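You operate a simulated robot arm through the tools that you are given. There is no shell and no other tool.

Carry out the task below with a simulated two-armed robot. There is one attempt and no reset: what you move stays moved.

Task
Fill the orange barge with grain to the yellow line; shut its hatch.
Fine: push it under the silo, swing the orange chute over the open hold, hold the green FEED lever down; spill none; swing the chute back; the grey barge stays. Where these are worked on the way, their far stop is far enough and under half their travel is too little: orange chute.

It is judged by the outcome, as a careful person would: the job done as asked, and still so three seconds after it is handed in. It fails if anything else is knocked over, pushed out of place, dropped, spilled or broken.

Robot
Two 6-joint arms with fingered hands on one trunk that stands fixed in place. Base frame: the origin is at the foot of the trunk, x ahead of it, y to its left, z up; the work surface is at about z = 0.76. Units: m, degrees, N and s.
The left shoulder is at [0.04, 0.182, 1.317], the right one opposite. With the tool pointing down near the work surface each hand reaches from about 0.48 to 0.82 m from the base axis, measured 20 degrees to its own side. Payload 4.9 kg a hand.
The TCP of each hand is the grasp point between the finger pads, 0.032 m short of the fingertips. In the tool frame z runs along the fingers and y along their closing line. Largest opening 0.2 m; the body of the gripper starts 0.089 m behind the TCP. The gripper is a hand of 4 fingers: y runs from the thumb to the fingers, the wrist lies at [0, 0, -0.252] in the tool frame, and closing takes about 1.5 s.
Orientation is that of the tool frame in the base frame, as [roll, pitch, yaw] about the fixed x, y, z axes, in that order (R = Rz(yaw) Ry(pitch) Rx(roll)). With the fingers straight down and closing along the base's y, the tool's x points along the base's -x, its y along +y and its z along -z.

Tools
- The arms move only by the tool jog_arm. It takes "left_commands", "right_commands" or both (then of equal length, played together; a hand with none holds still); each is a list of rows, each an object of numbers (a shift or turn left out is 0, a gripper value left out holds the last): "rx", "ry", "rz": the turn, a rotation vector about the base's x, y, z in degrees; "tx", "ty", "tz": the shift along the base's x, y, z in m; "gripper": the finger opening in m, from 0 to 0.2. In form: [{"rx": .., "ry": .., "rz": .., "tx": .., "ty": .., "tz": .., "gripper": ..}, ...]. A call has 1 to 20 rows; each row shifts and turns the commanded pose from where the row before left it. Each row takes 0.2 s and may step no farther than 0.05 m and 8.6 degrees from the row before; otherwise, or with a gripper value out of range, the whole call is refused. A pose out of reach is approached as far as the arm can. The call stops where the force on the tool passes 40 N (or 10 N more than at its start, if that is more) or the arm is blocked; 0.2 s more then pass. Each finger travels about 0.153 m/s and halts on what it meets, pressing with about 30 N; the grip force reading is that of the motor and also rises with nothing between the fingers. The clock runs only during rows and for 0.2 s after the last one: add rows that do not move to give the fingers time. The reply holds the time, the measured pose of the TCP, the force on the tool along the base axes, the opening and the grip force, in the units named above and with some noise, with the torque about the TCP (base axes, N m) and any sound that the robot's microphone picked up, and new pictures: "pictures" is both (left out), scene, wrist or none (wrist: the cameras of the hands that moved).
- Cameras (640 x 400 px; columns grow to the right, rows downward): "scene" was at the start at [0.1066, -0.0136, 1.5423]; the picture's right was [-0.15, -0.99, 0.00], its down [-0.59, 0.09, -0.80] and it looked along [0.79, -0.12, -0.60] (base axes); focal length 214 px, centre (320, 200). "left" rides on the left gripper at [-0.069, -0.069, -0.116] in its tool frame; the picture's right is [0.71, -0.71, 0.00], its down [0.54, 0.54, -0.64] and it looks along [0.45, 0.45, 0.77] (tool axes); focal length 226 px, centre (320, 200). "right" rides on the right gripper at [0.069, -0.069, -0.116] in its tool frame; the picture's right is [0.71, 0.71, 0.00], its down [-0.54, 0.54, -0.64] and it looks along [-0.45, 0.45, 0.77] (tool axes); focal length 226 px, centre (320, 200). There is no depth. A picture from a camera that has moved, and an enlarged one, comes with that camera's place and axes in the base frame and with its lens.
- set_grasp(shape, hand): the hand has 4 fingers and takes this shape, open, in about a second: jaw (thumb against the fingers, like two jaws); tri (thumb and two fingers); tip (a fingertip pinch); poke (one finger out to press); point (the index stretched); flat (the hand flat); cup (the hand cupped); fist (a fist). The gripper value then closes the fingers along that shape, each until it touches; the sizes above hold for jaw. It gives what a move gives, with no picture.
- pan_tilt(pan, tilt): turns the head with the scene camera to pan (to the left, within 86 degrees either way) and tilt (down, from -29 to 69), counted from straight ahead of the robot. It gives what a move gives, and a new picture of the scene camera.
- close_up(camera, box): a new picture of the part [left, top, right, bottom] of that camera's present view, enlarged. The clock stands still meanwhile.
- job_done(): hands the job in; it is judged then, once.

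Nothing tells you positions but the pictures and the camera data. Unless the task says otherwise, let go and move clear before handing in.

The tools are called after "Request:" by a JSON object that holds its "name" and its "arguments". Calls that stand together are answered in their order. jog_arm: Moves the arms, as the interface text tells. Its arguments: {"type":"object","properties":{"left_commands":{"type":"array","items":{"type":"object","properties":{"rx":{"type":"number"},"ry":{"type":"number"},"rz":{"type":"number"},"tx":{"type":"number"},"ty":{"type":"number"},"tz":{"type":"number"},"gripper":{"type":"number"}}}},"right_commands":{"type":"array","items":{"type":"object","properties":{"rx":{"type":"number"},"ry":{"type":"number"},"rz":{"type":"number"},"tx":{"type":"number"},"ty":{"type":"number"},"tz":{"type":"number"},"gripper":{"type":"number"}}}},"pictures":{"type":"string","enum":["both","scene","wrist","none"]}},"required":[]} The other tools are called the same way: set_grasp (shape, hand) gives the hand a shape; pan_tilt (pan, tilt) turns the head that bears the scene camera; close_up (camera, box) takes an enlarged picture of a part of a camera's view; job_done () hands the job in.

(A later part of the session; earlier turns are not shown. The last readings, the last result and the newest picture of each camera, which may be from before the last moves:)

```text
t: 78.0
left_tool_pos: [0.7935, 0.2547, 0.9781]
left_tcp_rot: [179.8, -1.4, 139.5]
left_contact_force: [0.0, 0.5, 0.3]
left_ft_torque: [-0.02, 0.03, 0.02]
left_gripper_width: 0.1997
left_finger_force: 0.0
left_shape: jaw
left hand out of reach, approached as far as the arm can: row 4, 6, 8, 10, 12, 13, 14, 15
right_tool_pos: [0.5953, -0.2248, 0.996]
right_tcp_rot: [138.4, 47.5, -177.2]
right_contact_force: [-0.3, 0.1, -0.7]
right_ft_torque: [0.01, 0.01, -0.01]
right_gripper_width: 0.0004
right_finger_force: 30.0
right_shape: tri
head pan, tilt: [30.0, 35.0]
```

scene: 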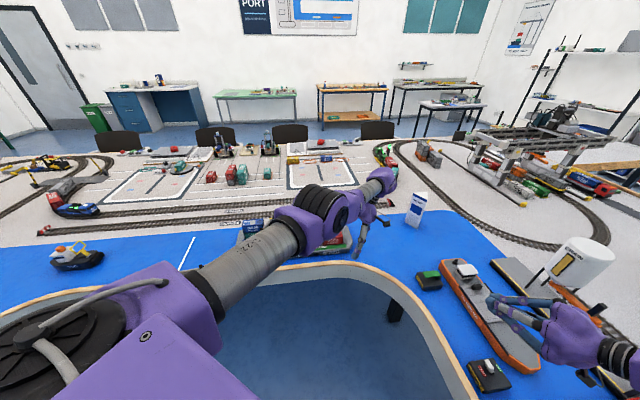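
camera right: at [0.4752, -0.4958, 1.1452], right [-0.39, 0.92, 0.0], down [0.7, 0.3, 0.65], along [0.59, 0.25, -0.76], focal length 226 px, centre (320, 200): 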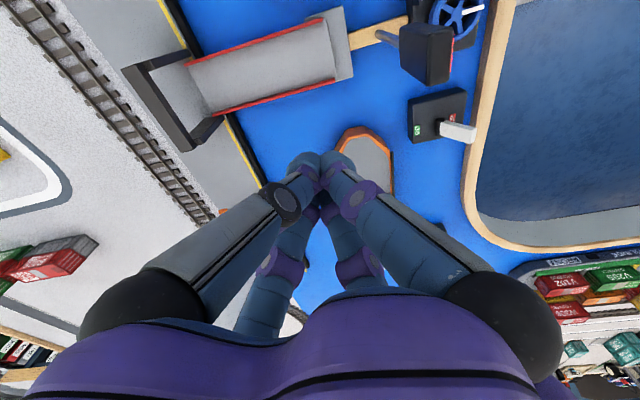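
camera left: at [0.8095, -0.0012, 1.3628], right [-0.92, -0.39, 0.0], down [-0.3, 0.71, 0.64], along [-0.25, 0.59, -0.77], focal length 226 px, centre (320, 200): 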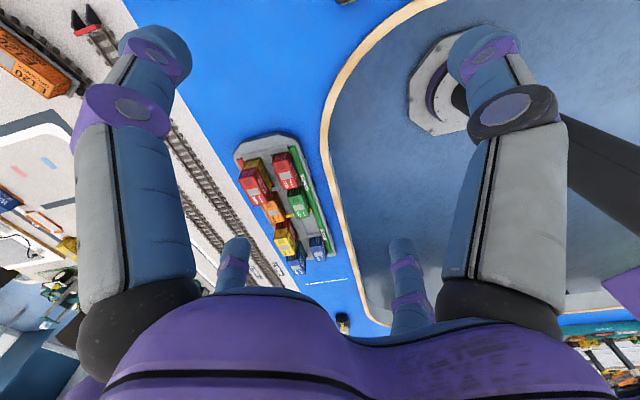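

I'll try bending the left elbow with coupled sideways and inward moves in both directions from this freer spot.

Request:
{"name": "jog_arm", "arguments": {"left_commands": [{"tx": -0.01, "ty": 0.035}, {"tx": -0.012, "ty": 0.035}, {"tx": -0.015, "ty": 0.035}, {"tx": -0.02, "ty": 0.035}], "pictures": "none"}}

Request:
{"name": "jog_arm", "arguments": {"left_commands": [{"tx": -0.03, "ty": 0.02, "tz": 0.02}, {"tx": -0.03, "ty": 0.02, "tz": 0.02}, {"tx": -0.03, "ty": 0.02, "tz": 0.02}], "pictures": "none"}}

Request:
{"name": "jog_arm", "arguments": {"left_commands": [{"tx": -0.03, "ty": -0.035}, {"tx": -0.03, "ty": -0.035}, {"tx": -0.03, "ty": -0.035}], "pictures": "none"}}

```text
t: 79.0
left_tool_pos: [0.7889, 0.4011, 0.9667]
left_tcp_rot: [-179.9, -1.5, 139.4]
left_contact_force: [0.3, 0.5, 0.4]
left_ft_torque: [0.02, 0.04, 0.02]
left_gripper_width: 0.2
left_finger_force: 0.0
left_shape: jaw
left hand out of reach, approached as far as the arm can: row 1, 2, 3, 4
right_tool_pos: [0.596, -0.2248, 0.996]
right_tcp_rot: [138.4, 47.5, -177.1]
right_contact_force: [0.1, 0.9, -0.7]
right_ft_torque: [-0.03, -0.02, 0.0]
right_gripper_width: 0.0
right_finger_force: 29.9
right_shape: tri
head pan, tilt: [30.0, 35.0]
```

```text
t: 79.8
left_tool_pos: [0.7889, 0.3998, 0.9668]
left_tcp_rot: [180.0, -1.4, 139.5]
left_contact_force: [0.1, -0.2, -0.7]
left_ft_torque: [0.0, -0.04, 0.0]
left_gripper_width: 0.1999
left_finger_force: 0.1
left_shape: jaw
left hand out of reach, approached as far as the arm can: row 1, 2, 3
right_tool_pos: [0.5946, -0.2246, 0.9963]
right_tcp_rot: [138.4, 47.5, -177.2]
right_contact_force: [0.1, -0.9, 0.1]
right_ft_torque: [-0.02, -0.02, -0.02]
right_gripper_width: 0.0
right_finger_force: 30.0
right_shape: tri
head pan, tilt: [30.0, 35.0]
```

```text
t: 80.7
left_tool_pos: [0.7957, 0.3317, 0.9538]
left_tcp_rot: [179.9, -1.4, 139.4]
left_contact_force: [0.9, 0.5, -0.4]
left_ft_torque: [-0.06, -0.02, 0.0]
left_gripper_width: 0.1999
left_finger_force: 0.1
left_shape: jaw
left hand out of reach, approached as far as the arm can: row 1, 2, 3
right_tool_pos: [0.5945, -0.2243, 0.996]
right_tcp_rot: [138.4, 47.5, -177.1]
right_contact_force: [-0.1, 0.8, -0.2]
right_ft_torque: [0.0, -0.02, -0.06]
right_gripper_width: 0.0001
right_finger_force: 30.6
right_shape: tri
head pan, tilt: [30.0, 35.0]
```

I'll slide the left hand further around to its own side (toward its shoulder axis), where the elbow may be able to fold.

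Request:
{"name": "jog_arm", "arguments": {"left_commands": [{"ty": 0.04, "tz": 0.015}, {"ty": 0.04, "tz": 0.015}, {"ty": 0.04, "tx": -0.005, "tz": 0.015}, {"ty": 0.04, "tx": -0.01, "tz": 0.015}, {"ty": 0.04, "tx": -0.015, "tz": 0.01}, {"ty": 0.04, "tx": -0.02, "tz": 0.01}], "pictures": "none"}}

Request:
{"name": "jog_arm", "arguments": {"left_commands": [{"tx": -0.03, "ty": -0.02}, {"tx": -0.03, "ty": -0.02}, {"tx": -0.03, "ty": -0.02}], "pictures": "scene"}}

```text
t: 82.0
left_tool_pos: [0.7911, 0.4007, 0.9773]
left_tcp_rot: [179.6, -1.4, 139.8]
left_contact_force: [0.2, 0.0, 0.1]
left_ft_torque: [-0.02, -0.02, 0.02]
left_gripper_width: 0.2
left_finger_force: 0.1
left_shape: jaw
left hand out of reach, approached as far as the arm can: row 2, 3, 4, 5, 6
right_tool_pos: [0.5951, -0.2258, 0.9959]
right_tcp_rot: [138.4, 47.5, -177.2]
right_contact_force: [-0.1, -0.6, -0.6]
right_ft_torque: [-0.02, 0.01, 0.02]
right_gripper_width: 0.0
right_finger_force: 30.1
right_shape: tri
head pan, tilt: [30.0, 35.0]
```

```text
t: 82.8
left_tool_pos: [0.7946, 0.3706, 0.9715]
left_tcp_rot: [-180.0, -1.4, 139.5]
left_contact_force: [0.6, 0.4, 0.3]
left_ft_torque: [-0.02, 0.03, -0.01]
left_gripper_width: 0.1998
left_finger_force: 0.0
left_shape: jaw
left hand out of reach, approached as far as the arm can: row 1, 2, 3
right_tool_pos: [0.5949, -0.2247, 0.997]
right_tcp_rot: [138.5, 47.5, -177.2]
right_contact_force: [-0.2, 0.4, -0.2]
right_ft_torque: [0.0, 0.02, -0.02]
right_gripper_width: 0.0001
right_finger_force: 30.2
right_shape: tri
head pan, tilt: [30.0, 35.0]
```

scene: 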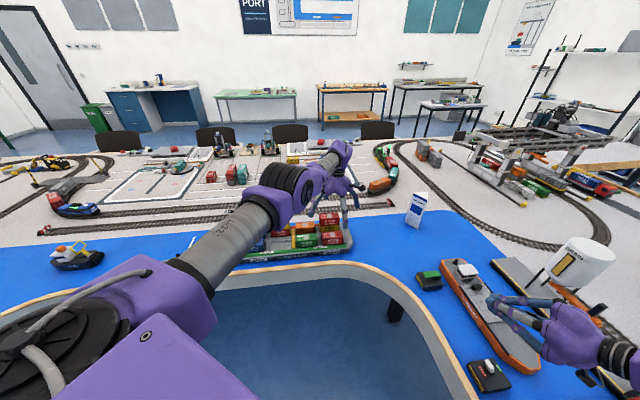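

I'll check which directions the right arm can move from its present spot: outward, along its axis, and down.

Request:
{"name": "jog_arm", "arguments": {"right_commands": [{"tx": -0.02, "ty": -0.025}], "pictures": "none"}}

Request:
{"name": "jog_arm", "arguments": {"right_commands": [{"tx": 0.03, "ty": -0.025}], "pictures": "none"}}

Request:
{"name": "jog_arm", "arguments": {"right_commands": [{"tx": 0.03, "ty": -0.025}, {"tx": 0.03, "ty": -0.025}], "pictures": "none"}}

Request:
{"name": "jog_arm", "arguments": {"right_commands": [{"tx": 0.02, "ty": 0.025}, {"tx": 0.02, "ty": 0.025}], "pictures": "none"}}

```text
t: 83.2
left_tool_pos: [0.7944, 0.3697, 0.9711]
left_tcp_rot: [179.8, -1.3, 139.4]
left_contact_force: [0.3, -0.9, -0.2]
left_ft_torque: [-0.01, 0.04, 0.03]
left_gripper_width: 0.1999
left_finger_force: 0.0
left_shape: jaw
right_tool_pos: [0.574, -0.2503, 0.9964]
right_tcp_rot: [138.5, 47.4, -177.1]
right_contact_force: [0.5, 0.4, 0.0]
right_ft_torque: [0.0, 0.0, 0.0]
right_gripper_width: 0.0
right_finger_force: 29.6
right_shape: tri
head pan, tilt: [30.0, 35.0]
```

```text
t: 83.7
left_tool_pos: [0.7948, 0.3715, 0.9722]
left_tcp_rot: [179.9, -1.5, 139.4]
left_contact_force: [0.0, -0.7, -0.4]
left_ft_torque: [-0.05, 0.0, -0.01]
left_gripper_width: 0.1998
left_finger_force: 0.0
left_shape: jaw
right_tool_pos: [0.6049, -0.2744, 0.9967]
right_tcp_rot: [138.4, 47.4, -177.1]
right_contact_force: [0.2, 1.5, 0.0]
right_ft_torque: [-0.06, 0.03, -0.02]
right_gripper_width: 0.0
right_finger_force: 30.6
right_shape: tri
head pan, tilt: [30.0, 35.0]
```

```text
t: 84.2
left_tool_pos: [0.7947, 0.3693, 0.9717]
left_tcp_rot: [179.9, -1.4, 139.4]
left_contact_force: [0.2, 0.4, -0.1]
left_ft_torque: [0.02, -0.01, 0.0]
left_gripper_width: 0.2001
left_finger_force: 0.1
left_shape: jaw
right_tool_pos: [0.6678, -0.3255, 0.9951]
right_tcp_rot: [138.4, 47.5, -177.2]
right_contact_force: [-0.7, -0.7, 0.5]
right_ft_torque: [0.02, 0.02, 0.02]
right_gripper_width: 0.0
right_finger_force: 29.8
right_shape: tri
head pan, tilt: [30.0, 35.0]
```

```text
t: 84.8
left_tool_pos: [0.7956, 0.3708, 0.9718]
left_tcp_rot: [179.9, -1.4, 139.4]
left_contact_force: [-0.8, 0.9, -0.1]
left_ft_torque: [-0.04, -0.05, 0.01]
left_gripper_width: 0.1999
left_finger_force: 0.0
left_shape: jaw
right_tool_pos: [0.6821, -0.3009, 1.006]
right_tcp_rot: [138.6, 47.5, -177.2]
right_contact_force: [1.1, 0.4, 0.3]
right_ft_torque: [-0.01, 0.0, -0.03]
right_gripper_width: 0.0001
right_finger_force: 30.1
right_shape: tri
right hand out of reach, approached as far as the arm can: row 1, 2
head pan, tilt: [30.0, 35.0]
```

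The right arm moves freely except inward. I'll view its posture at this new boundary point for comparison.

Request:
{"name": "pan_tilt", "arguments": {"pan": -50, "tilt": 25}}

Request:
{"name": "close_up", "arguments": {"camera": "scene", "box": [240, 40, 560, 400]}}

```text
t: 86.4
left_tool_pos: [0.7943, 0.3704, 0.9728]
left_tcp_rot: [179.9, -1.4, 139.4]
left_contact_force: [-0.4, -0.8, 0.2]
left_ft_torque: [-0.01, 0.01, -0.01]
left_gripper_width: 0.2
left_finger_force: 0.1
left_shape: jaw
right_tool_pos: [0.6808, -0.3004, 1.006]
right_tcp_rot: [138.6, 47.5, -177.2]
right_contact_force: [0.5, -0.6, 0.6]
right_ft_torque: [-0.02, 0.02, 0.02]
right_gripper_width: 0.0
right_finger_force: 30.0
right_shape: tri
head pan, tilt: [-50.0, 25.0]
```

scene: 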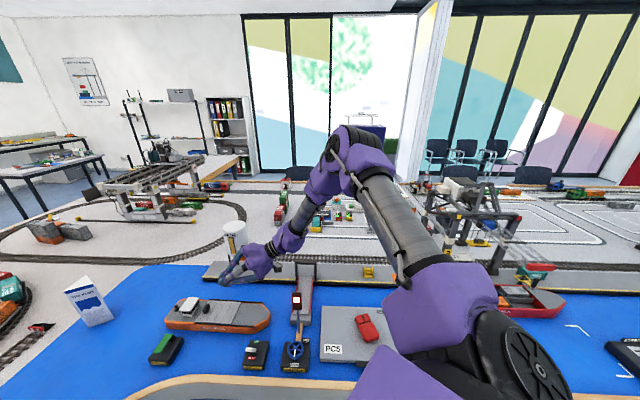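

```text
1.11 times, centred on (400, 220) of scene
camera zoom: at [0.0799, -0.0707, 1.561], right [-0.77, -0.64, 0.0], down [-0.27, 0.32, -0.91], along [0.58, -0.69, -0.42], focal length 238 px, centre (231, 178)
```

zoom: 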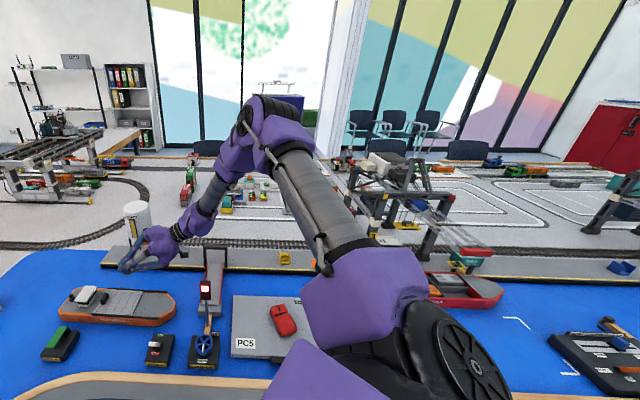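

I'll try crossing back upward along an inward-leaning path with the right wrist, from slightly further out.

Request:
{"name": "jog_arm", "arguments": {"right_commands": [{"tx": -0.025, "ty": -0.031}, {"tx": 0.0086, "ty": 0.0106, "tz": 0.0376}, {"tx": 0.0086, "ty": 0.0106, "tz": 0.0376}, {"tx": 0.0086, "ty": 0.0106, "tz": 0.0376}, {"tx": 0.0086, "ty": 0.0106, "tz": 0.0376}, {"tx": 0.0086, "ty": 0.0106, "tz": 0.0376}, {"tx": 0.0086, "ty": 0.0106, "tz": 0.0376}], "pictures": "none"}}

Request:
{"name": "jog_arm", "arguments": {"right_commands": [{"tx": 0.02, "ty": 0.025}, {"tx": 0.02, "ty": 0.025}], "pictures": "none"}}

```text
t: 88.0
left_tool_pos: [0.7943, 0.3698, 0.972]
left_tcp_rot: [179.9, -1.4, 139.4]
left_contact_force: [0.2, 0.4, 0.2]
left_ft_torque: [-0.04, 0.01, 0.01]
left_gripper_width: 0.2
left_finger_force: 0.1
left_shape: jaw
right_tool_pos: [0.694, -0.2787, 1.233]
right_tcp_rot: [138.3, 47.4, -177.2]
right_contact_force: [-0.5, 0.0, -0.2]
right_ft_torque: [0.0, -0.03, 0.0]
right_gripper_width: 0.0001
right_finger_force: 30.1
right_shape: tri
right hand out of reach, approached as far as the arm can: row 7
head pan, tilt: [-50.0, 25.0]
```

```text
t: 88.6
left_tool_pos: [0.7954, 0.3697, 0.9722]
left_tcp_rot: [179.9, -1.4, 139.4]
left_contact_force: [0.1, -0.4, 0.2]
left_ft_torque: [-0.01, -0.03, 0.0]
left_gripper_width: 0.1998
left_finger_force: 0.0
left_shape: jaw
right_tool_pos: [0.6906, -0.2762, 1.2316]
right_tcp_rot: [138.5, 47.5, -177.3]
right_contact_force: [-0.3, -0.4, -0.1]
right_ft_torque: [-0.01, -0.03, -0.01]
right_gripper_width: 0.0002
right_finger_force: 29.9
right_shape: tri
right hand out of reach, approached as far as the arm can: row 1, 2
head pan, tilt: [-50.0, 25.0]
```

The wall remains. The reach note says a hand works from 0.48 to 0.82 m near the surface, so I'll bring the left hand low over open water at about 12° left and try pulling in there.

Request:
{"name": "jog_arm", "arguments": {"left_commands": [{"ty": -0.045}, {"ty": -0.045}, {"ty": -0.045}, {"ty": -0.045, "tz": -0.02}, {"ty": -0.02, "tz": -0.04}, {"tx": -0.005, "tz": -0.04}], "pictures": "none"}}

Request:
{"name": "jog_arm", "arguments": {"left_commands": [{"tx": -0.02}, {"tx": -0.03}, {"tx": -0.03}], "pictures": "both"}}

```text
t: 90.0
left_tool_pos: [0.7803, 0.1679, 0.8765]
left_tcp_rot: [179.8, -1.3, 139.4]
left_contact_force: [-0.1, -0.5, 0.7]
left_ft_torque: [-0.02, 0.0, 0.01]
left_gripper_width: 0.2001
left_finger_force: 0.1
left_shape: jaw
left hand out of reach, approached as far as the arm can: row 1, 5, 6
right_tool_pos: [0.6907, -0.2774, 1.2314]
right_tcp_rot: [138.4, 47.4, -177.3]
right_contact_force: [-0.1, 0.2, -0.1]
right_ft_torque: [0.01, 0.0, -0.01]
right_gripper_width: 0.0
right_finger_force: 30.0
right_shape: tri
head pan, tilt: [-50.0, 25.0]
```

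```text
t: 90.8
left_tool_pos: [0.7722, 0.1608, 0.8609]
left_tcp_rot: [179.9, -1.5, 139.4]
left_contact_force: [-0.2, 0.9, -0.1]
left_ft_torque: [-0.01, 0.0, 0.0]
left_gripper_width: 0.2
left_finger_force: 0.0
left_shape: jaw
left hand out of reach, approached as far as the arm can: row 1, 2, 3
right_tool_pos: [0.6903, -0.2773, 1.2314]
right_tcp_rot: [138.4, 47.4, -177.2]
right_contact_force: [-0.4, 0.1, -0.5]
right_ft_torque: [0.01, -0.04, -0.03]
right_gripper_width: 0.0001
right_finger_force: 30.0
right_shape: tri
head pan, tilt: [-50.0, 25.0]
camera left: at [0.7825, 0.0607, 0.9747], right [-1.0, -0.08, 0.02], down [-0.05, 0.75, 0.66], along [-0.06, 0.65, -0.75], focal length 226 px, centre (320, 200)
```

scene: 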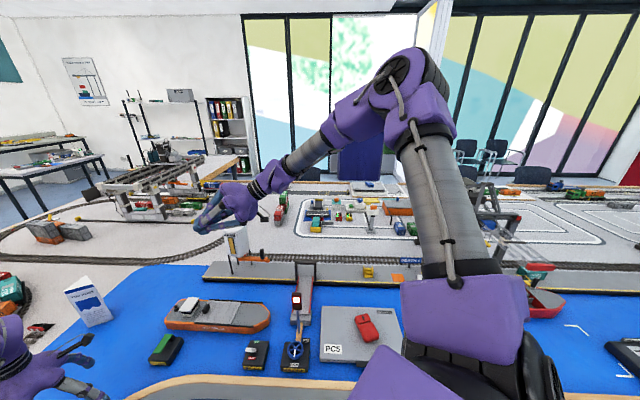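
left: 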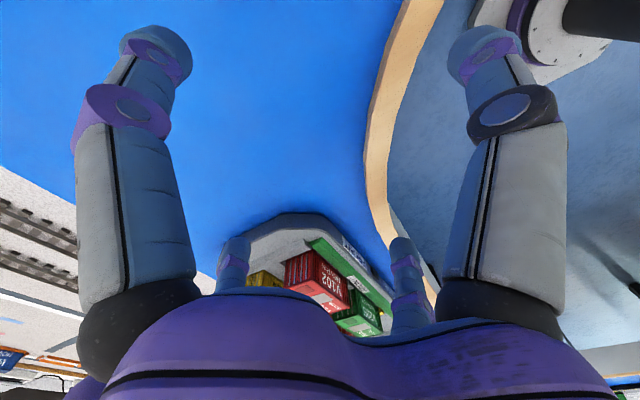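

The right shoulder does rotate when the wrist comes up. I'll raise the right hand further and try inward from above.

Request:
{"name": "jog_arm", "arguments": {"right_commands": [{"tz": 0.04}, {"tz": 0.04}, {"tz": 0.04}, {"tz": 0.04}], "pictures": "none"}}

Request:
{"name": "jog_arm", "arguments": {"right_commands": [{"tx": 0.02, "ty": 0.025}, {"tx": 0.02, "ty": 0.025}, {"tx": 0.02, "ty": 0.025}], "pictures": "scene"}}

```text
t: 91.8
left_tool_pos: [0.7732, 0.1609, 0.8605]
left_tcp_rot: [179.8, -1.4, 139.3]
left_contact_force: [1.3, 0.8, -0.7]
left_ft_torque: [0.02, 0.01, -0.03]
left_gripper_width: 0.2002
left_finger_force: 0.0
left_shape: jaw
right_tool_pos: [0.6694, -0.2958, 1.3877]
right_tcp_rot: [138.4, 47.6, -177.3]
right_contact_force: [1.0, 0.0, 1.0]
right_ft_torque: [-0.01, -0.01, 0.02]
right_gripper_width: 0.0
right_finger_force: 30.0
right_shape: tri
right hand out of reach, approached as far as the arm can: row 1, 2, 3, 4
head pan, tilt: [-50.0, 25.0]
```

```text
t: 92.6
left_tool_pos: [0.7724, 0.1599, 0.8607]
left_tcp_rot: [179.9, -1.4, 139.4]
left_contact_force: [-0.2, -0.6, -0.8]
left_ft_torque: [0.0, 0.02, -0.03]
left_gripper_width: 0.1998
left_finger_force: 0.1
left_shape: jaw
right_tool_pos: [0.6685, -0.2855, 1.3703]
right_tcp_rot: [138.4, 47.5, -177.3]
right_contact_force: [-0.6, -0.1, 0.2]
right_ft_torque: [-0.01, -0.01, 0.0]
right_gripper_width: 0.0
right_finger_force: 30.0
right_shape: tri
right hand out of reach, approached as far as the arm can: row 1, 2, 3
head pan, tilt: [-50.0, 25.0]
```

scene: 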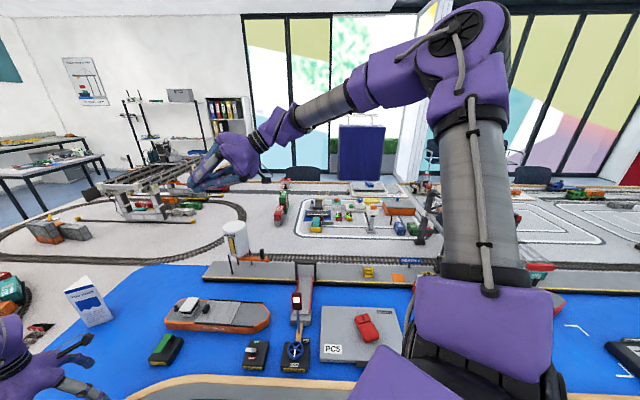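

I'll test whether the left wrist's pitch joint is what blocks the elbow, by rotating the left hand substantially about its elbow-parallel axis and then pulling inward.

Request:
{"name": "jog_arm", "arguments": {"left_commands": [{"tz": 0.04}, {"tz": 0.04}, {"tz": 0.04}, {"rx": 0.8, "ry": -5.9, "rz": 5.0, "tx": 0.025}, {"rx": 0.8, "ry": -5.9, "rz": 5.0, "tx": 0.025}, {"rx": 0.8, "ry": -5.9, "rz": 5.0, "tx": 0.025}, {"rx": 0.8, "ry": -5.9, "rz": 5.0, "tx": 0.02}, {"rx": 0.8, "ry": -5.9, "rz": 5.0, "tx": 0.02}, {"rx": 0.8, "ry": -5.9, "rz": 5.0, "tx": 0.02}], "pictures": "none"}}

Request:
{"name": "jog_arm", "arguments": {"left_commands": [{"tx": -0.03}, {"tx": -0.03}, {"tx": -0.03}], "pictures": "none"}}

Request:
{"name": "jog_arm", "arguments": {"left_commands": [{"rx": 0.8, "ry": -5.9, "rz": 5.0, "tx": 0.01, "tz": 0.01}, {"rx": 0.8, "ry": -5.9, "rz": 5.0, "tx": 0.01, "tz": 0.01}, {"rx": 0.8, "ry": -5.9, "rz": 5.0, "tx": 0.01, "tz": 0.01}, {"tx": -0.03}, {"tx": -0.03}, {"tx": -0.03}], "pictures": "none"}}

```text
t: 94.6
left_tool_pos: [0.9157, 0.1625, 0.9792]
left_tcp_rot: [158.9, 27.9, 165.5]
left_contact_force: [-0.4, 0.2, 0.7]
left_ft_torque: [-0.02, 0.01, 0.02]
left_gripper_width: 0.2
left_finger_force: 0.0
left_shape: jaw
left hand out of reach, approached as far as the arm can: row 1, 2, 3, 6, 8, 9
right_tool_pos: [0.6669, -0.285, 1.3712]
right_tcp_rot: [138.4, 47.4, -177.3]
right_contact_force: [0.1, 0.8, -0.8]
right_ft_torque: [0.01, 0.02, 0.01]
right_gripper_width: 0.0
right_finger_force: 29.5
right_shape: tri
head pan, tilt: [-50.0, 25.0]
```

```text
t: 95.4
left_tool_pos: [0.9067, 0.1445, 0.9625]
left_tcp_rot: [159.1, 27.6, 165.6]
left_contact_force: [0.3, 0.2, 0.3]
left_ft_torque: [0.01, 0.0, -0.03]
left_gripper_width: 0.2002
left_finger_force: 0.1
left_shape: jaw
left hand out of reach, approached as far as the arm can: row 1, 2, 3
right_tool_pos: [0.6674, -0.2846, 1.3698]
right_tcp_rot: [138.4, 47.4, -177.2]
right_contact_force: [-0.1, -0.3, 0.6]
right_ft_torque: [0.0, -0.02, -0.02]
right_gripper_width: 0.0
right_finger_force: 29.7
right_shape: tri
head pan, tilt: [-50.0, 25.0]
```

```text
t: 96.8
left_tool_pos: [0.9014, 0.1231, 0.97]
left_tcp_rot: [151.9, 43.9, 175.7]
left_contact_force: [3.3, 1.1, 9.5]
left_ft_torque: [-0.63, 0.76, 0.06]
left_gripper_width: 0.2
left_finger_force: 0.0
left_shape: jaw
left hand out of reach, approached as far as the arm can: row 3, 4, 5, 6
right_tool_pos: [0.6703, -0.2851, 1.37]
right_tcp_rot: [138.4, 47.5, -177.3]
right_contact_force: [1.6, 0.9, -0.1]
right_ft_torque: [0.04, 0.01, 0.04]
right_gripper_width: 0.0
right_finger_force: 30.1
right_shape: tri
head pan, tilt: [-50.0, 25.0]
```

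The left hand registers about 10 N, so it's touching something. I'll look before going on.

Request:
{"name": "pan_tilt", "arguments": {"pan": 10, "tilt": 35}}

Request:
{"name": "close_up", "arguments": {"camera": "left", "box": [0, 0, 640, 400]}}

```text
t: 98.1
left_tool_pos: [0.9017, 0.1238, 0.9699]
left_tcp_rot: [151.8, 43.7, 175.7]
left_contact_force: [0.1, -0.3, 0.1]
left_ft_torque: [-0.01, 0.03, 0.0]
left_gripper_width: 0.2001
left_finger_force: 0.1
left_shape: jaw
right_tool_pos: [0.666, -0.2851, 1.3703]
right_tcp_rot: [138.4, 47.4, -177.3]
right_contact_force: [0.7, -0.1, -0.5]
right_ft_torque: [-0.04, 0.01, 0.05]
right_gripper_width: 0.0
right_finger_force: 30.0
right_shape: tri
head pan, tilt: [10.0, 35.0]
```

scene: 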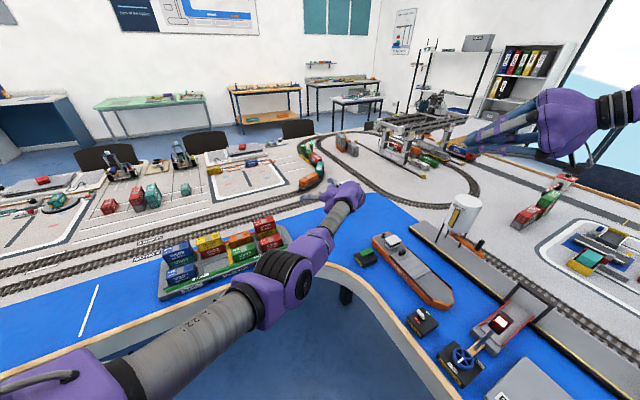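

```text
1.00 times, centred on (320, 200) of left (not enlarged: the box is as wide or as high as the picture)
camera zoom: at [0.8936, 0.0067, 1.0673], right [-0.33, -0.6, -0.73], down [-0.94, 0.25, 0.22], along [0.05, 0.76, -0.65], focal length 226 px, centre (320, 200)
```

zoom: 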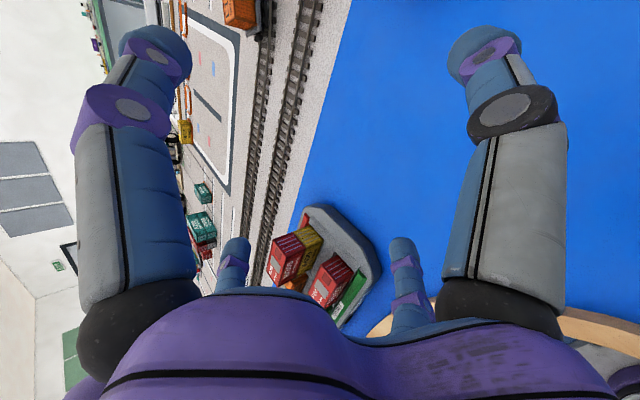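

The force was only dynamic and has gone. I now suspect wrist-pitch limits are what pin the left arm, so I'll close the left hand and swing its fingers toward the right (the way I need them), then test inward motion.

Request:
{"name": "jog_arm", "arguments": {"left_commands": [{"gripper": 0.0, "tz": 0.02}, {"tz": 0.02}, {"rx": -6.35, "ry": 2.67, "rz": -4.62, "tx": -0.0124, "ty": -0.0315, "tz": -0.0012}, {"rx": -6.35, "ry": 2.67, "rz": -4.62, "tx": -0.0124, "ty": -0.0315, "tz": -0.0012}, {"rx": -6.35, "ry": 2.67, "rz": -4.62, "tx": -0.0124, "ty": -0.0315, "tz": -0.0012}, {"rx": -6.35, "ry": 2.67, "rz": -4.62, "tx": -0.0124, "ty": -0.0315, "tz": -0.0012}, {"rx": -6.35, "ry": 2.67, "rz": -4.62, "tx": -0.0124, "ty": -0.0315, "tz": -0.0012}, {"rx": -6.35, "ry": 2.67, "rz": -4.62, "tx": -0.0124, "ty": -0.0315, "tz": -0.0012}, {"rx": -6.35, "ry": 2.67, "rz": -4.62, "tx": -0.0124, "ty": -0.0315, "tz": -0.0012}, {"rx": -6.35, "ry": 2.67, "rz": -4.62, "tx": -0.0124, "ty": -0.0315, "tz": -0.0012}, {"rx": -6.35, "ry": 2.67, "rz": -4.62, "tx": -0.0124, "ty": -0.0315, "tz": -0.0012}], "pictures": "none"}}

Request:
{"name": "jog_arm", "arguments": {"left_commands": [{"tx": -0.03}, {"tx": -0.03}], "pictures": "scene"}}

```text
t: 100.7
left_tool_pos: [0.734, -0.0482, 1.0219]
left_tcp_rot: [-144.6, 24.1, 175.8]
left_contact_force: [0.2, -0.4, 0.1]
left_ft_torque: [0.01, -0.02, 0.0]
left_gripper_width: 0.0
left_finger_force: 29.9
left_shape: jaw
left hand out of reach, approached as far as the arm can: row 10, 11
right_tool_pos: [0.6685, -0.2847, 1.3709]
right_tcp_rot: [138.3, 47.5, -177.1]
right_contact_force: [0.1, 0.9, -0.3]
right_ft_torque: [-0.06, 0.0, -0.01]
right_gripper_width: 0.0
right_finger_force: 29.9
right_shape: tri
head pan, tilt: [10.0, 35.0]
stopped in row 11 (left hand): the arm was blocked; the commanded pose is now the measured one
```

```text
t: 101.5
left_tool_pos: [0.7006, 0.0232, 1.0174]
left_tcp_rot: [-151.1, 25.7, 176.4]
left_contact_force: [-0.4, 1.2, 0.6]
left_ft_torque: [-0.01, 0.0, 0.03]
left_gripper_width: 0.0
left_finger_force: 30.0
left_shape: jaw
right_tool_pos: [0.6679, -0.2862, 1.3688]
right_tcp_rot: [138.4, 47.6, -177.3]
right_contact_force: [0.4, -0.5, -0.7]
right_ft_torque: [-0.02, -0.01, 0.01]
right_gripper_width: 0.0
right_finger_force: 30.0
right_shape: tri
head pan, tilt: [10.0, 35.0]
stopped in row 2 (left hand): the arm was blocked; the commanded pose is now the measured one
```

scene: 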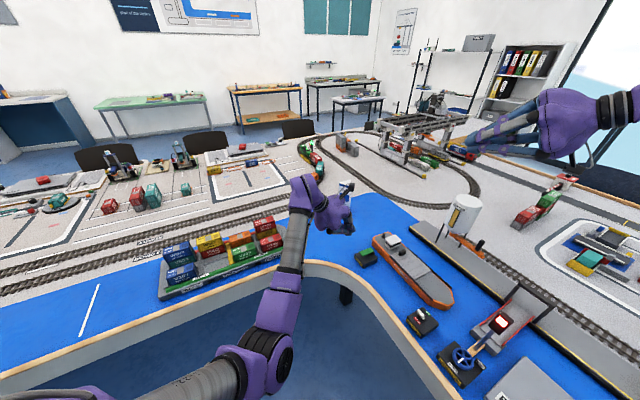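

The left arm has finally refolded, and its elbow is now bent. I'll let it settle and test small moves.

Request:
{"name": "jog_arm", "arguments": {"left_commands": [{}, {"tz": 0.02}, {"tx": -0.02}], "pictures": "none"}}

Request:
{"name": "jog_arm", "arguments": {"left_commands": [{"tx": -0.03}, {"tx": -0.03}, {"ty": -0.03}, {"ty": -0.03}], "pictures": "scene"}}

```text
t: 102.3
left_tool_pos: [0.69, 0.0341, 1.0512]
left_tcp_rot: [-152.2, 27.3, 176.4]
left_contact_force: [-0.2, 0.0, -0.1]
left_ft_torque: [-0.03, -0.02, 0.01]
left_gripper_width: 0.0
left_finger_force: 30.7
left_shape: jaw
right_tool_pos: [0.6675, -0.2849, 1.3696]
right_tcp_rot: [138.5, 47.5, -177.2]
right_contact_force: [0.4, 0.8, 0.5]
right_ft_torque: [-0.02, 0.02, 0.0]
right_gripper_width: 0.0002
right_finger_force: 29.9
right_shape: tri
head pan, tilt: [10.0, 35.0]
```

```text
t: 103.0
left_tool_pos: [0.6476, 0.1027, 1.0306]
left_tcp_rot: [-161.0, 27.7, 175.7]
left_contact_force: [1.2, -0.4, -0.2]
left_ft_torque: [0.01, 0.02, 0.01]
left_gripper_width: 0.0
left_finger_force: 29.6
left_shape: jaw
left hand out of reach, approached as far as the arm can: row 3
right_tool_pos: [0.6672, -0.2859, 1.369]
right_tcp_rot: [138.4, 47.4, -177.3]
right_contact_force: [1.5, -0.9, 0.0]
right_ft_torque: [0.01, 0.03, -0.01]
right_gripper_width: 0.0
right_finger_force: 29.9
right_shape: tri
head pan, tilt: [10.0, 35.0]
stopped in row 3 (left hand): the arm was blocked; the commanded pose is now the measured one
```

scene: 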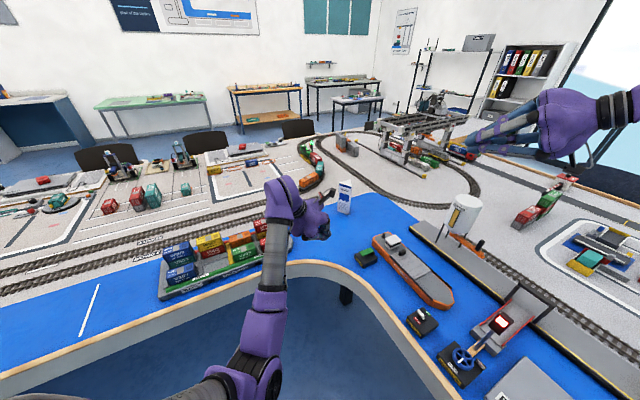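

The left arm is now in an elbow-down posture. I'll idle to check that it's steady, then take gentle steps.

Request:
{"name": "jog_arm", "arguments": {"left_commands": [{}, {}], "pictures": "none"}}

Request:
{"name": "jog_arm", "arguments": {"left_commands": [{"tz": 0.01}, {"tz": 0.01}, {"tz": 0.01}, {"tz": 0.01}], "pictures": "none"}}

Request:
{"name": "jog_arm", "arguments": {"left_commands": [{"ty": -0.01}, {"ty": -0.01}, {"ty": -0.01}, {"ty": -0.01}], "pictures": "none"}}

Request:
{"name": "jog_arm", "arguments": {"left_commands": [{"tx": -0.01}, {"tx": -0.01}, {"tx": -0.01}, {"tx": -0.01}], "pictures": "none"}}

```text
t: 103.6
left_tool_pos: [0.6477, 0.1021, 1.0305]
left_tcp_rot: [-161.0, 27.6, 175.8]
left_contact_force: [1.0, -0.5, 0.1]
left_ft_torque: [0.01, 0.01, 0.04]
left_gripper_width: 0.0001
left_finger_force: 29.9
left_shape: jaw
right_tool_pos: [0.6677, -0.2865, 1.3703]
right_tcp_rot: [138.4, 47.5, -177.4]
right_contact_force: [0.2, 0.2, -1.0]
right_ft_torque: [0.01, 0.01, 0.02]
right_gripper_width: 0.0002
right_finger_force: 29.7
right_shape: tri
head pan, tilt: [10.0, 35.0]
```

```text
t: 104.6
left_tool_pos: [0.6461, 0.101, 1.0733]
left_tcp_rot: [-160.6, 27.6, 175.8]
left_contact_force: [0.7, -1.2, 0.7]
left_ft_torque: [0.0, 0.02, 0.01]
left_gripper_width: 0.0003
left_finger_force: 30.0
left_shape: jaw
right_tool_pos: [0.6675, -0.2856, 1.3696]
right_tcp_rot: [138.4, 47.4, -177.3]
right_contact_force: [0.1, 1.2, 0.6]
right_ft_torque: [-0.01, -0.01, -0.03]
right_gripper_width: 0.0
right_finger_force: 30.1
right_shape: tri
head pan, tilt: [10.0, 35.0]
```

```text
t: 105.8
left_tool_pos: [0.6599, 0.1202, 1.061]
left_tcp_rot: [-167.1, 27.7, 176.1]
left_contact_force: [-0.5, 0.4, 0.2]
left_ft_torque: [-0.02, 0.0, 0.04]
left_gripper_width: 0.0
left_finger_force: 30.7
left_shape: jaw
right_tool_pos: [0.6682, -0.285, 1.3696]
right_tcp_rot: [138.4, 47.5, -177.4]
right_contact_force: [-0.5, -0.5, -0.4]
right_ft_torque: [-0.01, -0.01, 0.02]
right_gripper_width: 0.0
right_finger_force: 29.9
right_shape: tri
head pan, tilt: [10.0, 35.0]
stopped in row 4 (left hand): the arm was blocked; the commanded pose is now the measured one
```

```text
t: 107.0
left_tool_pos: [0.6343, 0.1534, 1.0783]
left_tcp_rot: [-171.3, 29.9, 175.6]
left_contact_force: [-1.0, 0.9, 0.2]
left_ft_torque: [-0.01, 0.0, 0.0]
left_gripper_width: 0.0001
left_finger_force: 29.6
left_shape: jaw
right_tool_pos: [0.6667, -0.285, 1.3708]
right_tcp_rot: [138.5, 47.5, -177.4]
right_contact_force: [0.2, -0.2, 1.0]
right_ft_torque: [0.01, -0.01, 0.0]
right_gripper_width: 0.0
right_finger_force: 29.5
right_shape: tri
head pan, tilt: [10.0, 35.0]
stopped in row 4 (left hand): the arm was blocked; the commanded pose is now the measured one
```

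Something is physically blocking this elbow-down posture. I'll look down at it.

Request:
{"name": "pan_tilt", "arguments": {"pan": 25, "tilt": 68}}

Request:
{"name": "pan_tilt", "arguments": {"pan": 50, "tilt": 60}}

```text
t: 108.0
left_tool_pos: [0.6331, 0.1519, 1.0789]
left_tcp_rot: [-171.3, 29.9, 175.6]
left_contact_force: [0.1, 0.1, -0.3]
left_ft_torque: [-0.01, 0.02, 0.03]
left_gripper_width: 0.0002
left_finger_force: 29.4
left_shape: jaw
right_tool_pos: [0.6677, -0.2853, 1.3711]
right_tcp_rot: [138.5, 47.5, -177.4]
right_contact_force: [-0.5, -0.7, -0.8]
right_ft_torque: [-0.01, 0.0, 0.02]
right_gripper_width: 0.0001
right_finger_force: 29.8
right_shape: tri
head pan, tilt: [25.0, 68.0]
```

scene: 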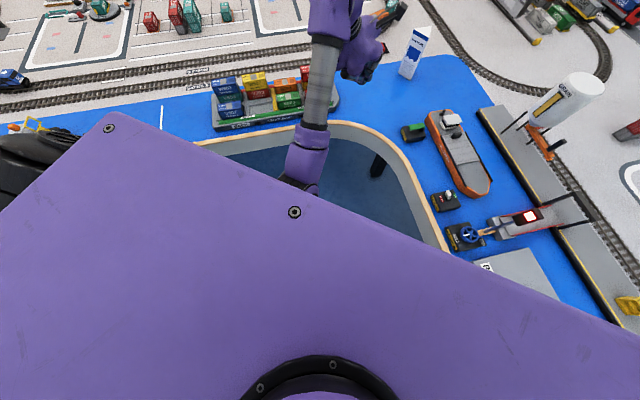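

```text
t: 108.8
left_tool_pos: [0.6321, 0.152, 1.0779]
left_tcp_rot: [-171.4, 29.9, 175.5]
left_contact_force: [-0.5, -0.3, 0.1]
left_ft_torque: [0.01, 0.01, 0.04]
left_gripper_width: 0.0
left_finger_force: 30.7
left_shape: jaw
right_tool_pos: [0.6675, -0.2853, 1.3706]
right_tcp_rot: [138.3, 47.6, -177.3]
right_contact_force: [0.0, 0.0, 0.0]
right_ft_torque: [0.01, 0.0, -0.01]
right_gripper_width: 0.0002
right_finger_force: 30.3
right_shape: tri
head pan, tilt: [50.0, 60.0]
```

scene: 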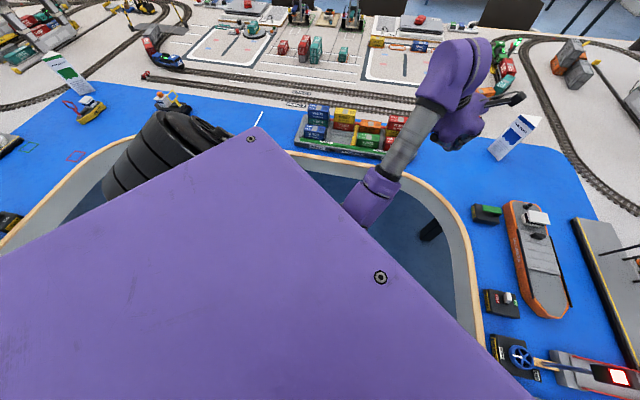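

The elbow folded inward and is pressing on the trunk front, which is the wrong way. I'll extend the left arm again, then try to fold it with the elbow outward.

Request:
{"name": "jog_arm", "arguments": {"left_commands": [{"tx": 0.02}, {"tx": 0.03}, {"tx": 0.03}, {"tx": 0.03}, {"tx": 0.03}, {"tx": 0.03}, {"tx": 0.03}, {"tx": 0.03}], "pictures": "none"}}

Request:
{"name": "pan_tilt", "arguments": {"pan": 20, "tilt": 45}}

```text
t: 110.6
left_tool_pos: [0.8639, 0.1502, 1.0801]
left_tcp_rot: [-171.0, 29.8, 175.6]
left_contact_force: [0.4, -0.4, -0.4]
left_ft_torque: [-0.04, 0.02, -0.02]
left_gripper_width: 0.0002
left_finger_force: 30.2
left_shape: jaw
right_tool_pos: [0.6673, -0.2858, 1.3703]
right_tcp_rot: [138.4, 47.5, -177.4]
right_contact_force: [0.1, 0.5, -0.2]
right_ft_torque: [0.0, 0.02, 0.02]
right_gripper_width: 0.0
right_finger_force: 30.0
right_shape: tri
head pan, tilt: [50.0, 60.0]
```

```text
t: 111.6
left_tool_pos: [0.8652, 0.149, 1.0796]
left_tcp_rot: [-171.0, 30.0, 175.5]
left_contact_force: [0.2, -0.2, -0.3]
left_ft_torque: [0.01, -0.01, 0.01]
left_gripper_width: 0.0001
left_finger_force: 29.6
left_shape: jaw
right_tool_pos: [0.6671, -0.2854, 1.3706]
right_tcp_rot: [138.4, 47.5, -177.3]
right_contact_force: [0.0, -0.2, 0.9]
right_ft_torque: [0.01, 0.01, 0.0]
right_gripper_width: 0.0002
right_finger_force: 29.6
right_shape: tri
head pan, tilt: [20.0, 45.0]
```

scene: 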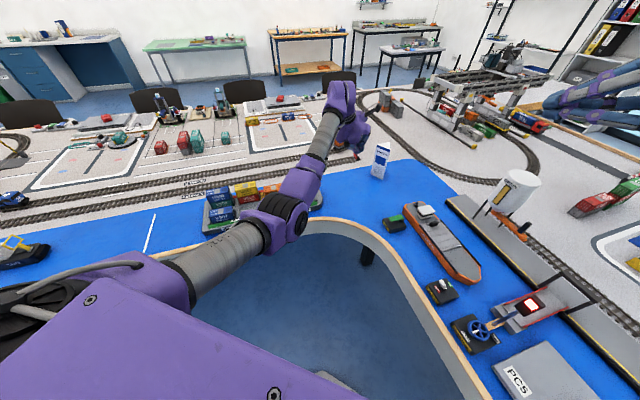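

The left arm moves freely now, with its elbow slightly inward. I'll straighten it fully, then sweep right while pulling in so the elbow goes outward.

Request:
{"name": "jog_arm", "arguments": {"left_commands": [{"tx": 0.03}, {"tx": 0.03}, {"ty": -0.04}, {"ty": -0.04, "tx": -0.01}, {"ty": -0.04, "tx": -0.015}, {"ty": -0.03, "tx": -0.02}], "pictures": "scene"}}

```text
t: 113.0
left_tool_pos: [0.8785, 0.0011, 1.0778]
left_tcp_rot: [-170.9, 29.9, 175.6]
left_contact_force: [0.0, -0.5, -0.2]
left_ft_torque: [0.03, 0.0, 0.01]
left_gripper_width: 0.0003
left_finger_force: 30.1
left_shape: jaw
right_tool_pos: [0.669, -0.2848, 1.3698]
right_tcp_rot: [138.4, 47.5, -177.3]
right_contact_force: [0.1, 0.5, 0.1]
right_ft_torque: [-0.01, 0.01, 0.01]
right_gripper_width: 0.0
right_finger_force: 30.2
right_shape: tri
head pan, tilt: [20.0, 45.0]
```

scene: 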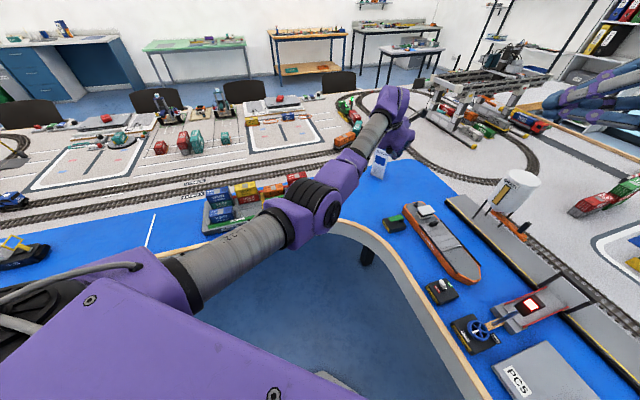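

Request:
{"name": "jog_arm", "arguments": {"left_commands": [{"tx": -0.01, "ty": -0.02}, {"tx": -0.015, "ty": -0.02}, {"tx": -0.015, "ty": -0.02}, {"tx": -0.02, "ty": -0.01}], "pictures": "scene"}}

```text
t: 114.0
left_tool_pos: [0.8419, -0.0469, 1.0793]
left_tcp_rot: [-171.1, 30.0, 175.8]
left_contact_force: [-0.2, 0.5, 0.3]
left_ft_torque: [0.01, -0.02, 0.0]
left_gripper_width: 0.0
left_finger_force: 30.5
left_shape: jaw
left hand out of reach, approached as far as the arm can: row 3, 4
right_tool_pos: [0.668, -0.2862, 1.3696]
right_tcp_rot: [138.3, 47.5, -177.2]
right_contact_force: [-0.3, 0.2, 0.4]
right_ft_torque: [0.02, 0.0, -0.03]
right_gripper_width: 0.0001
right_finger_force: 30.6
right_shape: tri
head pan, tilt: [20.0, 45.0]
```

scene: 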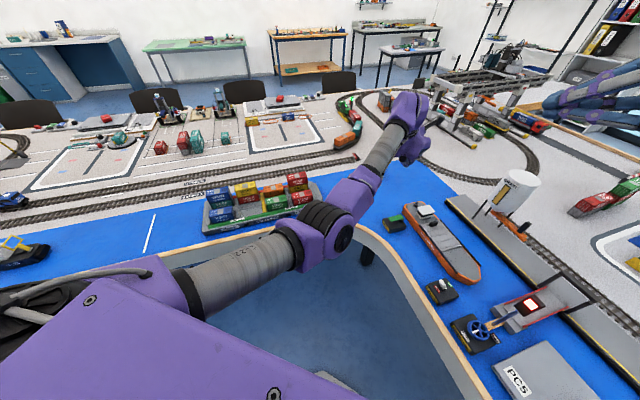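

Request:
{"name": "jog_arm", "arguments": {"left_commands": [{"tx": 0.03, "ty": 0.04}, {"tx": 0.03, "ty": 0.04}, {"tx": 0.03, "ty": 0.04}, {"tx": 0.03, "ty": 0.04}, {"tx": 0.03}, {"tx": 0.02}], "pictures": "none"}}

Request:
{"name": "jog_arm", "arguments": {"left_commands": [{"ty": -0.045, "tx": 0.0}, {"ty": -0.045, "tx": -0.01}, {"ty": -0.02, "tx": -0.03}, {"tx": -0.03}, {"tx": -0.03}], "pictures": "scene"}}

```text
t: 115.4
left_tool_pos: [0.9252, 0.1186, 1.0833]
left_tcp_rot: [-171.0, 29.9, 175.6]
left_contact_force: [0.2, -0.4, 0.3]
left_ft_torque: [-0.01, 0.03, 0.04]
left_gripper_width: 0.0
left_finger_force: 30.6
left_shape: jaw
left hand out of reach, approached as far as the arm can: row 3, 4, 5, 6
right_tool_pos: [0.6679, -0.2863, 1.3697]
right_tcp_rot: [138.4, 47.5, -177.3]
right_contact_force: [-0.2, -0.2, -0.1]
right_ft_torque: [0.02, 0.03, 0.01]
right_gripper_width: 0.0
right_finger_force: 30.2
right_shape: tri
head pan, tilt: [20.0, 45.0]
```

```text
t: 116.6
left_tool_pos: [0.8227, 0.0083, 1.0815]
left_tcp_rot: [-171.0, 29.9, 175.6]
left_contact_force: [0.0, 0.8, -0.3]
left_ft_torque: [0.0, -0.02, 0.01]
left_gripper_width: 0.0
left_finger_force: 30.0
left_shape: jaw
left hand out of reach, approached as far as the arm can: row 2
right_tool_pos: [0.6686, -0.2846, 1.3717]
right_tcp_rot: [138.4, 47.6, -177.3]
right_contact_force: [-0.4, -0.6, 0.0]
right_ft_torque: [0.03, -0.01, -0.02]
right_gripper_width: 0.0002
right_finger_force: 29.9
right_shape: tri
head pan, tilt: [20.0, 45.0]
```

scene: 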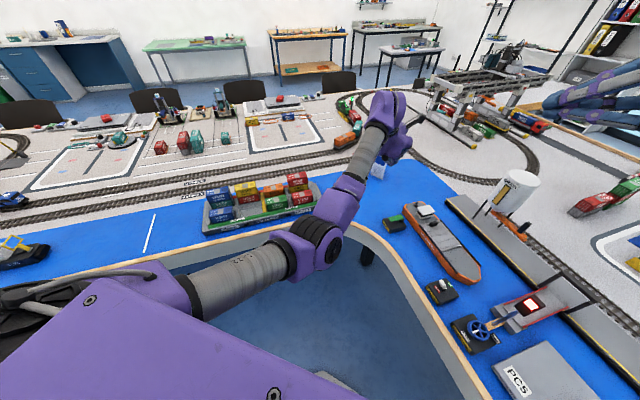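

The left arm can now move inward without complaint. I'll see how far right it can reach at a safe height.

Request:
{"name": "jog_arm", "arguments": {"left_commands": [{"tx": -0.03, "ty": -0.02}, {"tx": -0.03, "ty": -0.02}, {"tx": -0.02, "ty": -0.03}, {"tx": -0.02, "ty": -0.03}], "pictures": "none"}}

Request:
{"name": "jog_arm", "arguments": {"left_commands": [{"tz": -0.03}, {"tz": -0.03}, {"ty": -0.03}, {"ty": -0.03}], "pictures": "scene"}}

```text
t: 117.8
left_tool_pos: [0.8076, 0.0272, 1.0788]
left_tcp_rot: [-172.9, 30.2, 176.6]
left_contact_force: [-0.2, -0.7, 0.5]
left_ft_torque: [-0.02, -0.02, 0.01]
left_gripper_width: 0.0001
left_finger_force: 29.9
left_shape: jaw
left hand out of reach, approached as far as the arm can: row 1, 2, 3, 4
right_tool_pos: [0.6684, -0.2849, 1.3701]
right_tcp_rot: [138.4, 47.5, -177.3]
right_contact_force: [0.2, 0.1, -0.8]
right_ft_torque: [-0.01, -0.01, -0.02]
right_gripper_width: 0.0
right_finger_force: 30.1
right_shape: tri
head pan, tilt: [20.0, 45.0]
stopped in row 4 (left hand): the arm was blocked; the commanded pose is now the measured one
```

```text
t: 119.0
left_tool_pos: [0.8282, 0.0142, 1.0057]
left_tcp_rot: [-174.5, 29.8, 177.7]
left_contact_force: [1.0, 0.1, 0.4]
left_ft_torque: [0.0, -0.01, 0.02]
left_gripper_width: 0.0002
left_finger_force: 30.0
left_shape: jaw
left hand out of reach, approached as far as the arm can: row 4
right_tool_pos: [0.6668, -0.2853, 1.3693]
right_tcp_rot: [138.4, 47.5, -177.4]
right_contact_force: [-0.2, -0.4, -0.2]
right_ft_torque: [-0.01, 0.01, 0.0]
right_gripper_width: 0.0
right_finger_force: 30.1
right_shape: tri
head pan, tilt: [20.0, 45.0]
stopped in row 4 (left hand): the arm was blocked; the commanded pose is now the measured one
```

scene: 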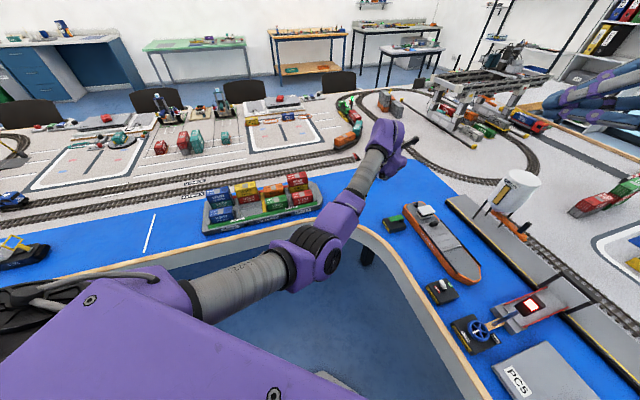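

I worked out that sweeping left while pulling in should bias the elbow outward. I'll straighten the arm again and try that.

Request:
{"name": "jog_arm", "arguments": {"left_commands": [{"tx": 0.03, "tz": 0.02}, {"tx": 0.03, "tz": 0.02}, {"tx": 0.03, "tz": 0.02}, {"tx": 0.03}, {"tx": 0.03}], "pictures": "none"}}

Request:
{"name": "jog_arm", "arguments": {"left_commands": [{"tx": -0.02, "ty": 0.045}, {"tx": -0.025, "ty": 0.04}, {"tx": -0.03, "ty": 0.03}, {"tx": -0.03, "ty": 0.02}], "pictures": "scene"}}

```text
t: 120.2
left_tool_pos: [0.9078, 0.0185, 1.0672]
left_tcp_rot: [-174.4, 29.7, 177.5]
left_contact_force: [0.7, 0.3, -0.2]
left_ft_torque: [0.0, -0.01, 0.0]
left_gripper_width: 0.0
left_finger_force: 30.3
left_shape: jaw
left hand out of reach, approached as far as the arm can: row 3, 4, 5
right_tool_pos: [0.6695, -0.2852, 1.3701]
right_tcp_rot: [138.4, 47.5, -177.3]
right_contact_force: [0.6, 0.5, -0.2]
right_ft_torque: [0.0, -0.01, 0.01]
right_gripper_width: 0.0001
right_finger_force: 29.9
right_shape: tri
head pan, tilt: [20.0, 45.0]
```

```text
t: 121.2
left_tool_pos: [0.8029, 0.1497, 1.065]
left_tcp_rot: [-174.4, 29.5, 177.5]
left_contact_force: [-0.5, -0.8, -0.2]
left_ft_torque: [0.0, 0.01, -0.03]
left_gripper_width: 0.0001
left_finger_force: 29.3
left_shape: jaw
right_tool_pos: [0.6678, -0.2852, 1.3704]
right_tcp_rot: [138.3, 47.5, -177.3]
right_contact_force: [-0.5, -0.4, -0.5]
right_ft_torque: [0.01, 0.0, 0.02]
right_gripper_width: 0.0001
right_finger_force: 30.2
right_shape: tri
head pan, tilt: [20.0, 45.0]
```

scene: 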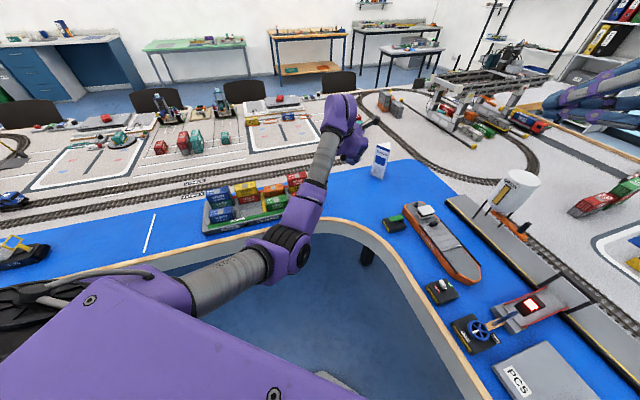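

The left elbow only folds inward, where it hits the trunk. The right arm probably needs the same 'other side' posture, so I'll take the right wrist out to its side, down past shoulder level, and bring it forward low.

Request:
{"name": "jog_arm", "arguments": {"right_commands": [{"tx": -0.03, "ty": -0.03, "tz": -0.005}, {"tx": -0.03, "ty": -0.03, "tz": -0.005}, {"tx": -0.03, "ty": -0.03, "tz": -0.005}, {"tx": -0.03, "ty": -0.03, "tz": -0.005}, {"tx": -0.03, "ty": -0.03, "tz": -0.005}, {"tx": -0.03, "ty": -0.03, "tz": -0.005}, {"tx": -0.03, "ty": -0.03, "tz": -0.005}, {"tx": -0.03, "ty": -0.03, "tz": -0.005}], "pictures": "none"}}

Request:
{"name": "pan_tilt", "arguments": {"pan": -60, "tilt": 25}}

```text
t: 123.0
left_tool_pos: [0.803, 0.1512, 1.064]
left_tcp_rot: [-174.4, 29.6, 177.6]
left_contact_force: [0.0, 0.3, -0.3]
left_ft_torque: [-0.04, -0.02, -0.01]
left_gripper_width: 0.0
left_finger_force: 30.4
left_shape: jaw
right_tool_pos: [0.5666, -0.3957, 1.3553]
right_tcp_rot: [138.3, 47.5, -177.3]
right_contact_force: [-0.2, 0.7, -0.4]
right_ft_torque: [-0.05, 0.0, -0.03]
right_gripper_width: 0.0
right_finger_force: 30.1
right_shape: tri
right hand out of reach, approached as far as the arm can: row 4, 5, 6, 7, 8
head pan, tilt: [20.0, 45.0]
```

```text
t: 124.5
left_tool_pos: [0.8032, 0.1509, 1.0647]
left_tcp_rot: [-174.5, 29.6, 177.5]
left_contact_force: [0.7, 0.0, -0.3]
left_ft_torque: [0.0, 0.03, -0.03]
left_gripper_width: 0.0
left_finger_force: 30.6
left_shape: jaw
right_tool_pos: [0.5669, -0.3954, 1.3538]
right_tcp_rot: [138.4, 47.6, -177.3]
right_contact_force: [1.0, -0.7, -0.9]
right_ft_torque: [-0.01, 0.01, 0.0]
right_gripper_width: 0.0001
right_finger_force: 29.6
right_shape: tri
head pan, tilt: [-60.0, 25.0]
```

scene: 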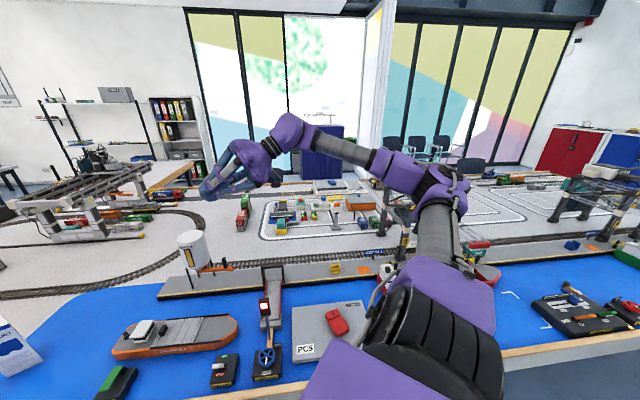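

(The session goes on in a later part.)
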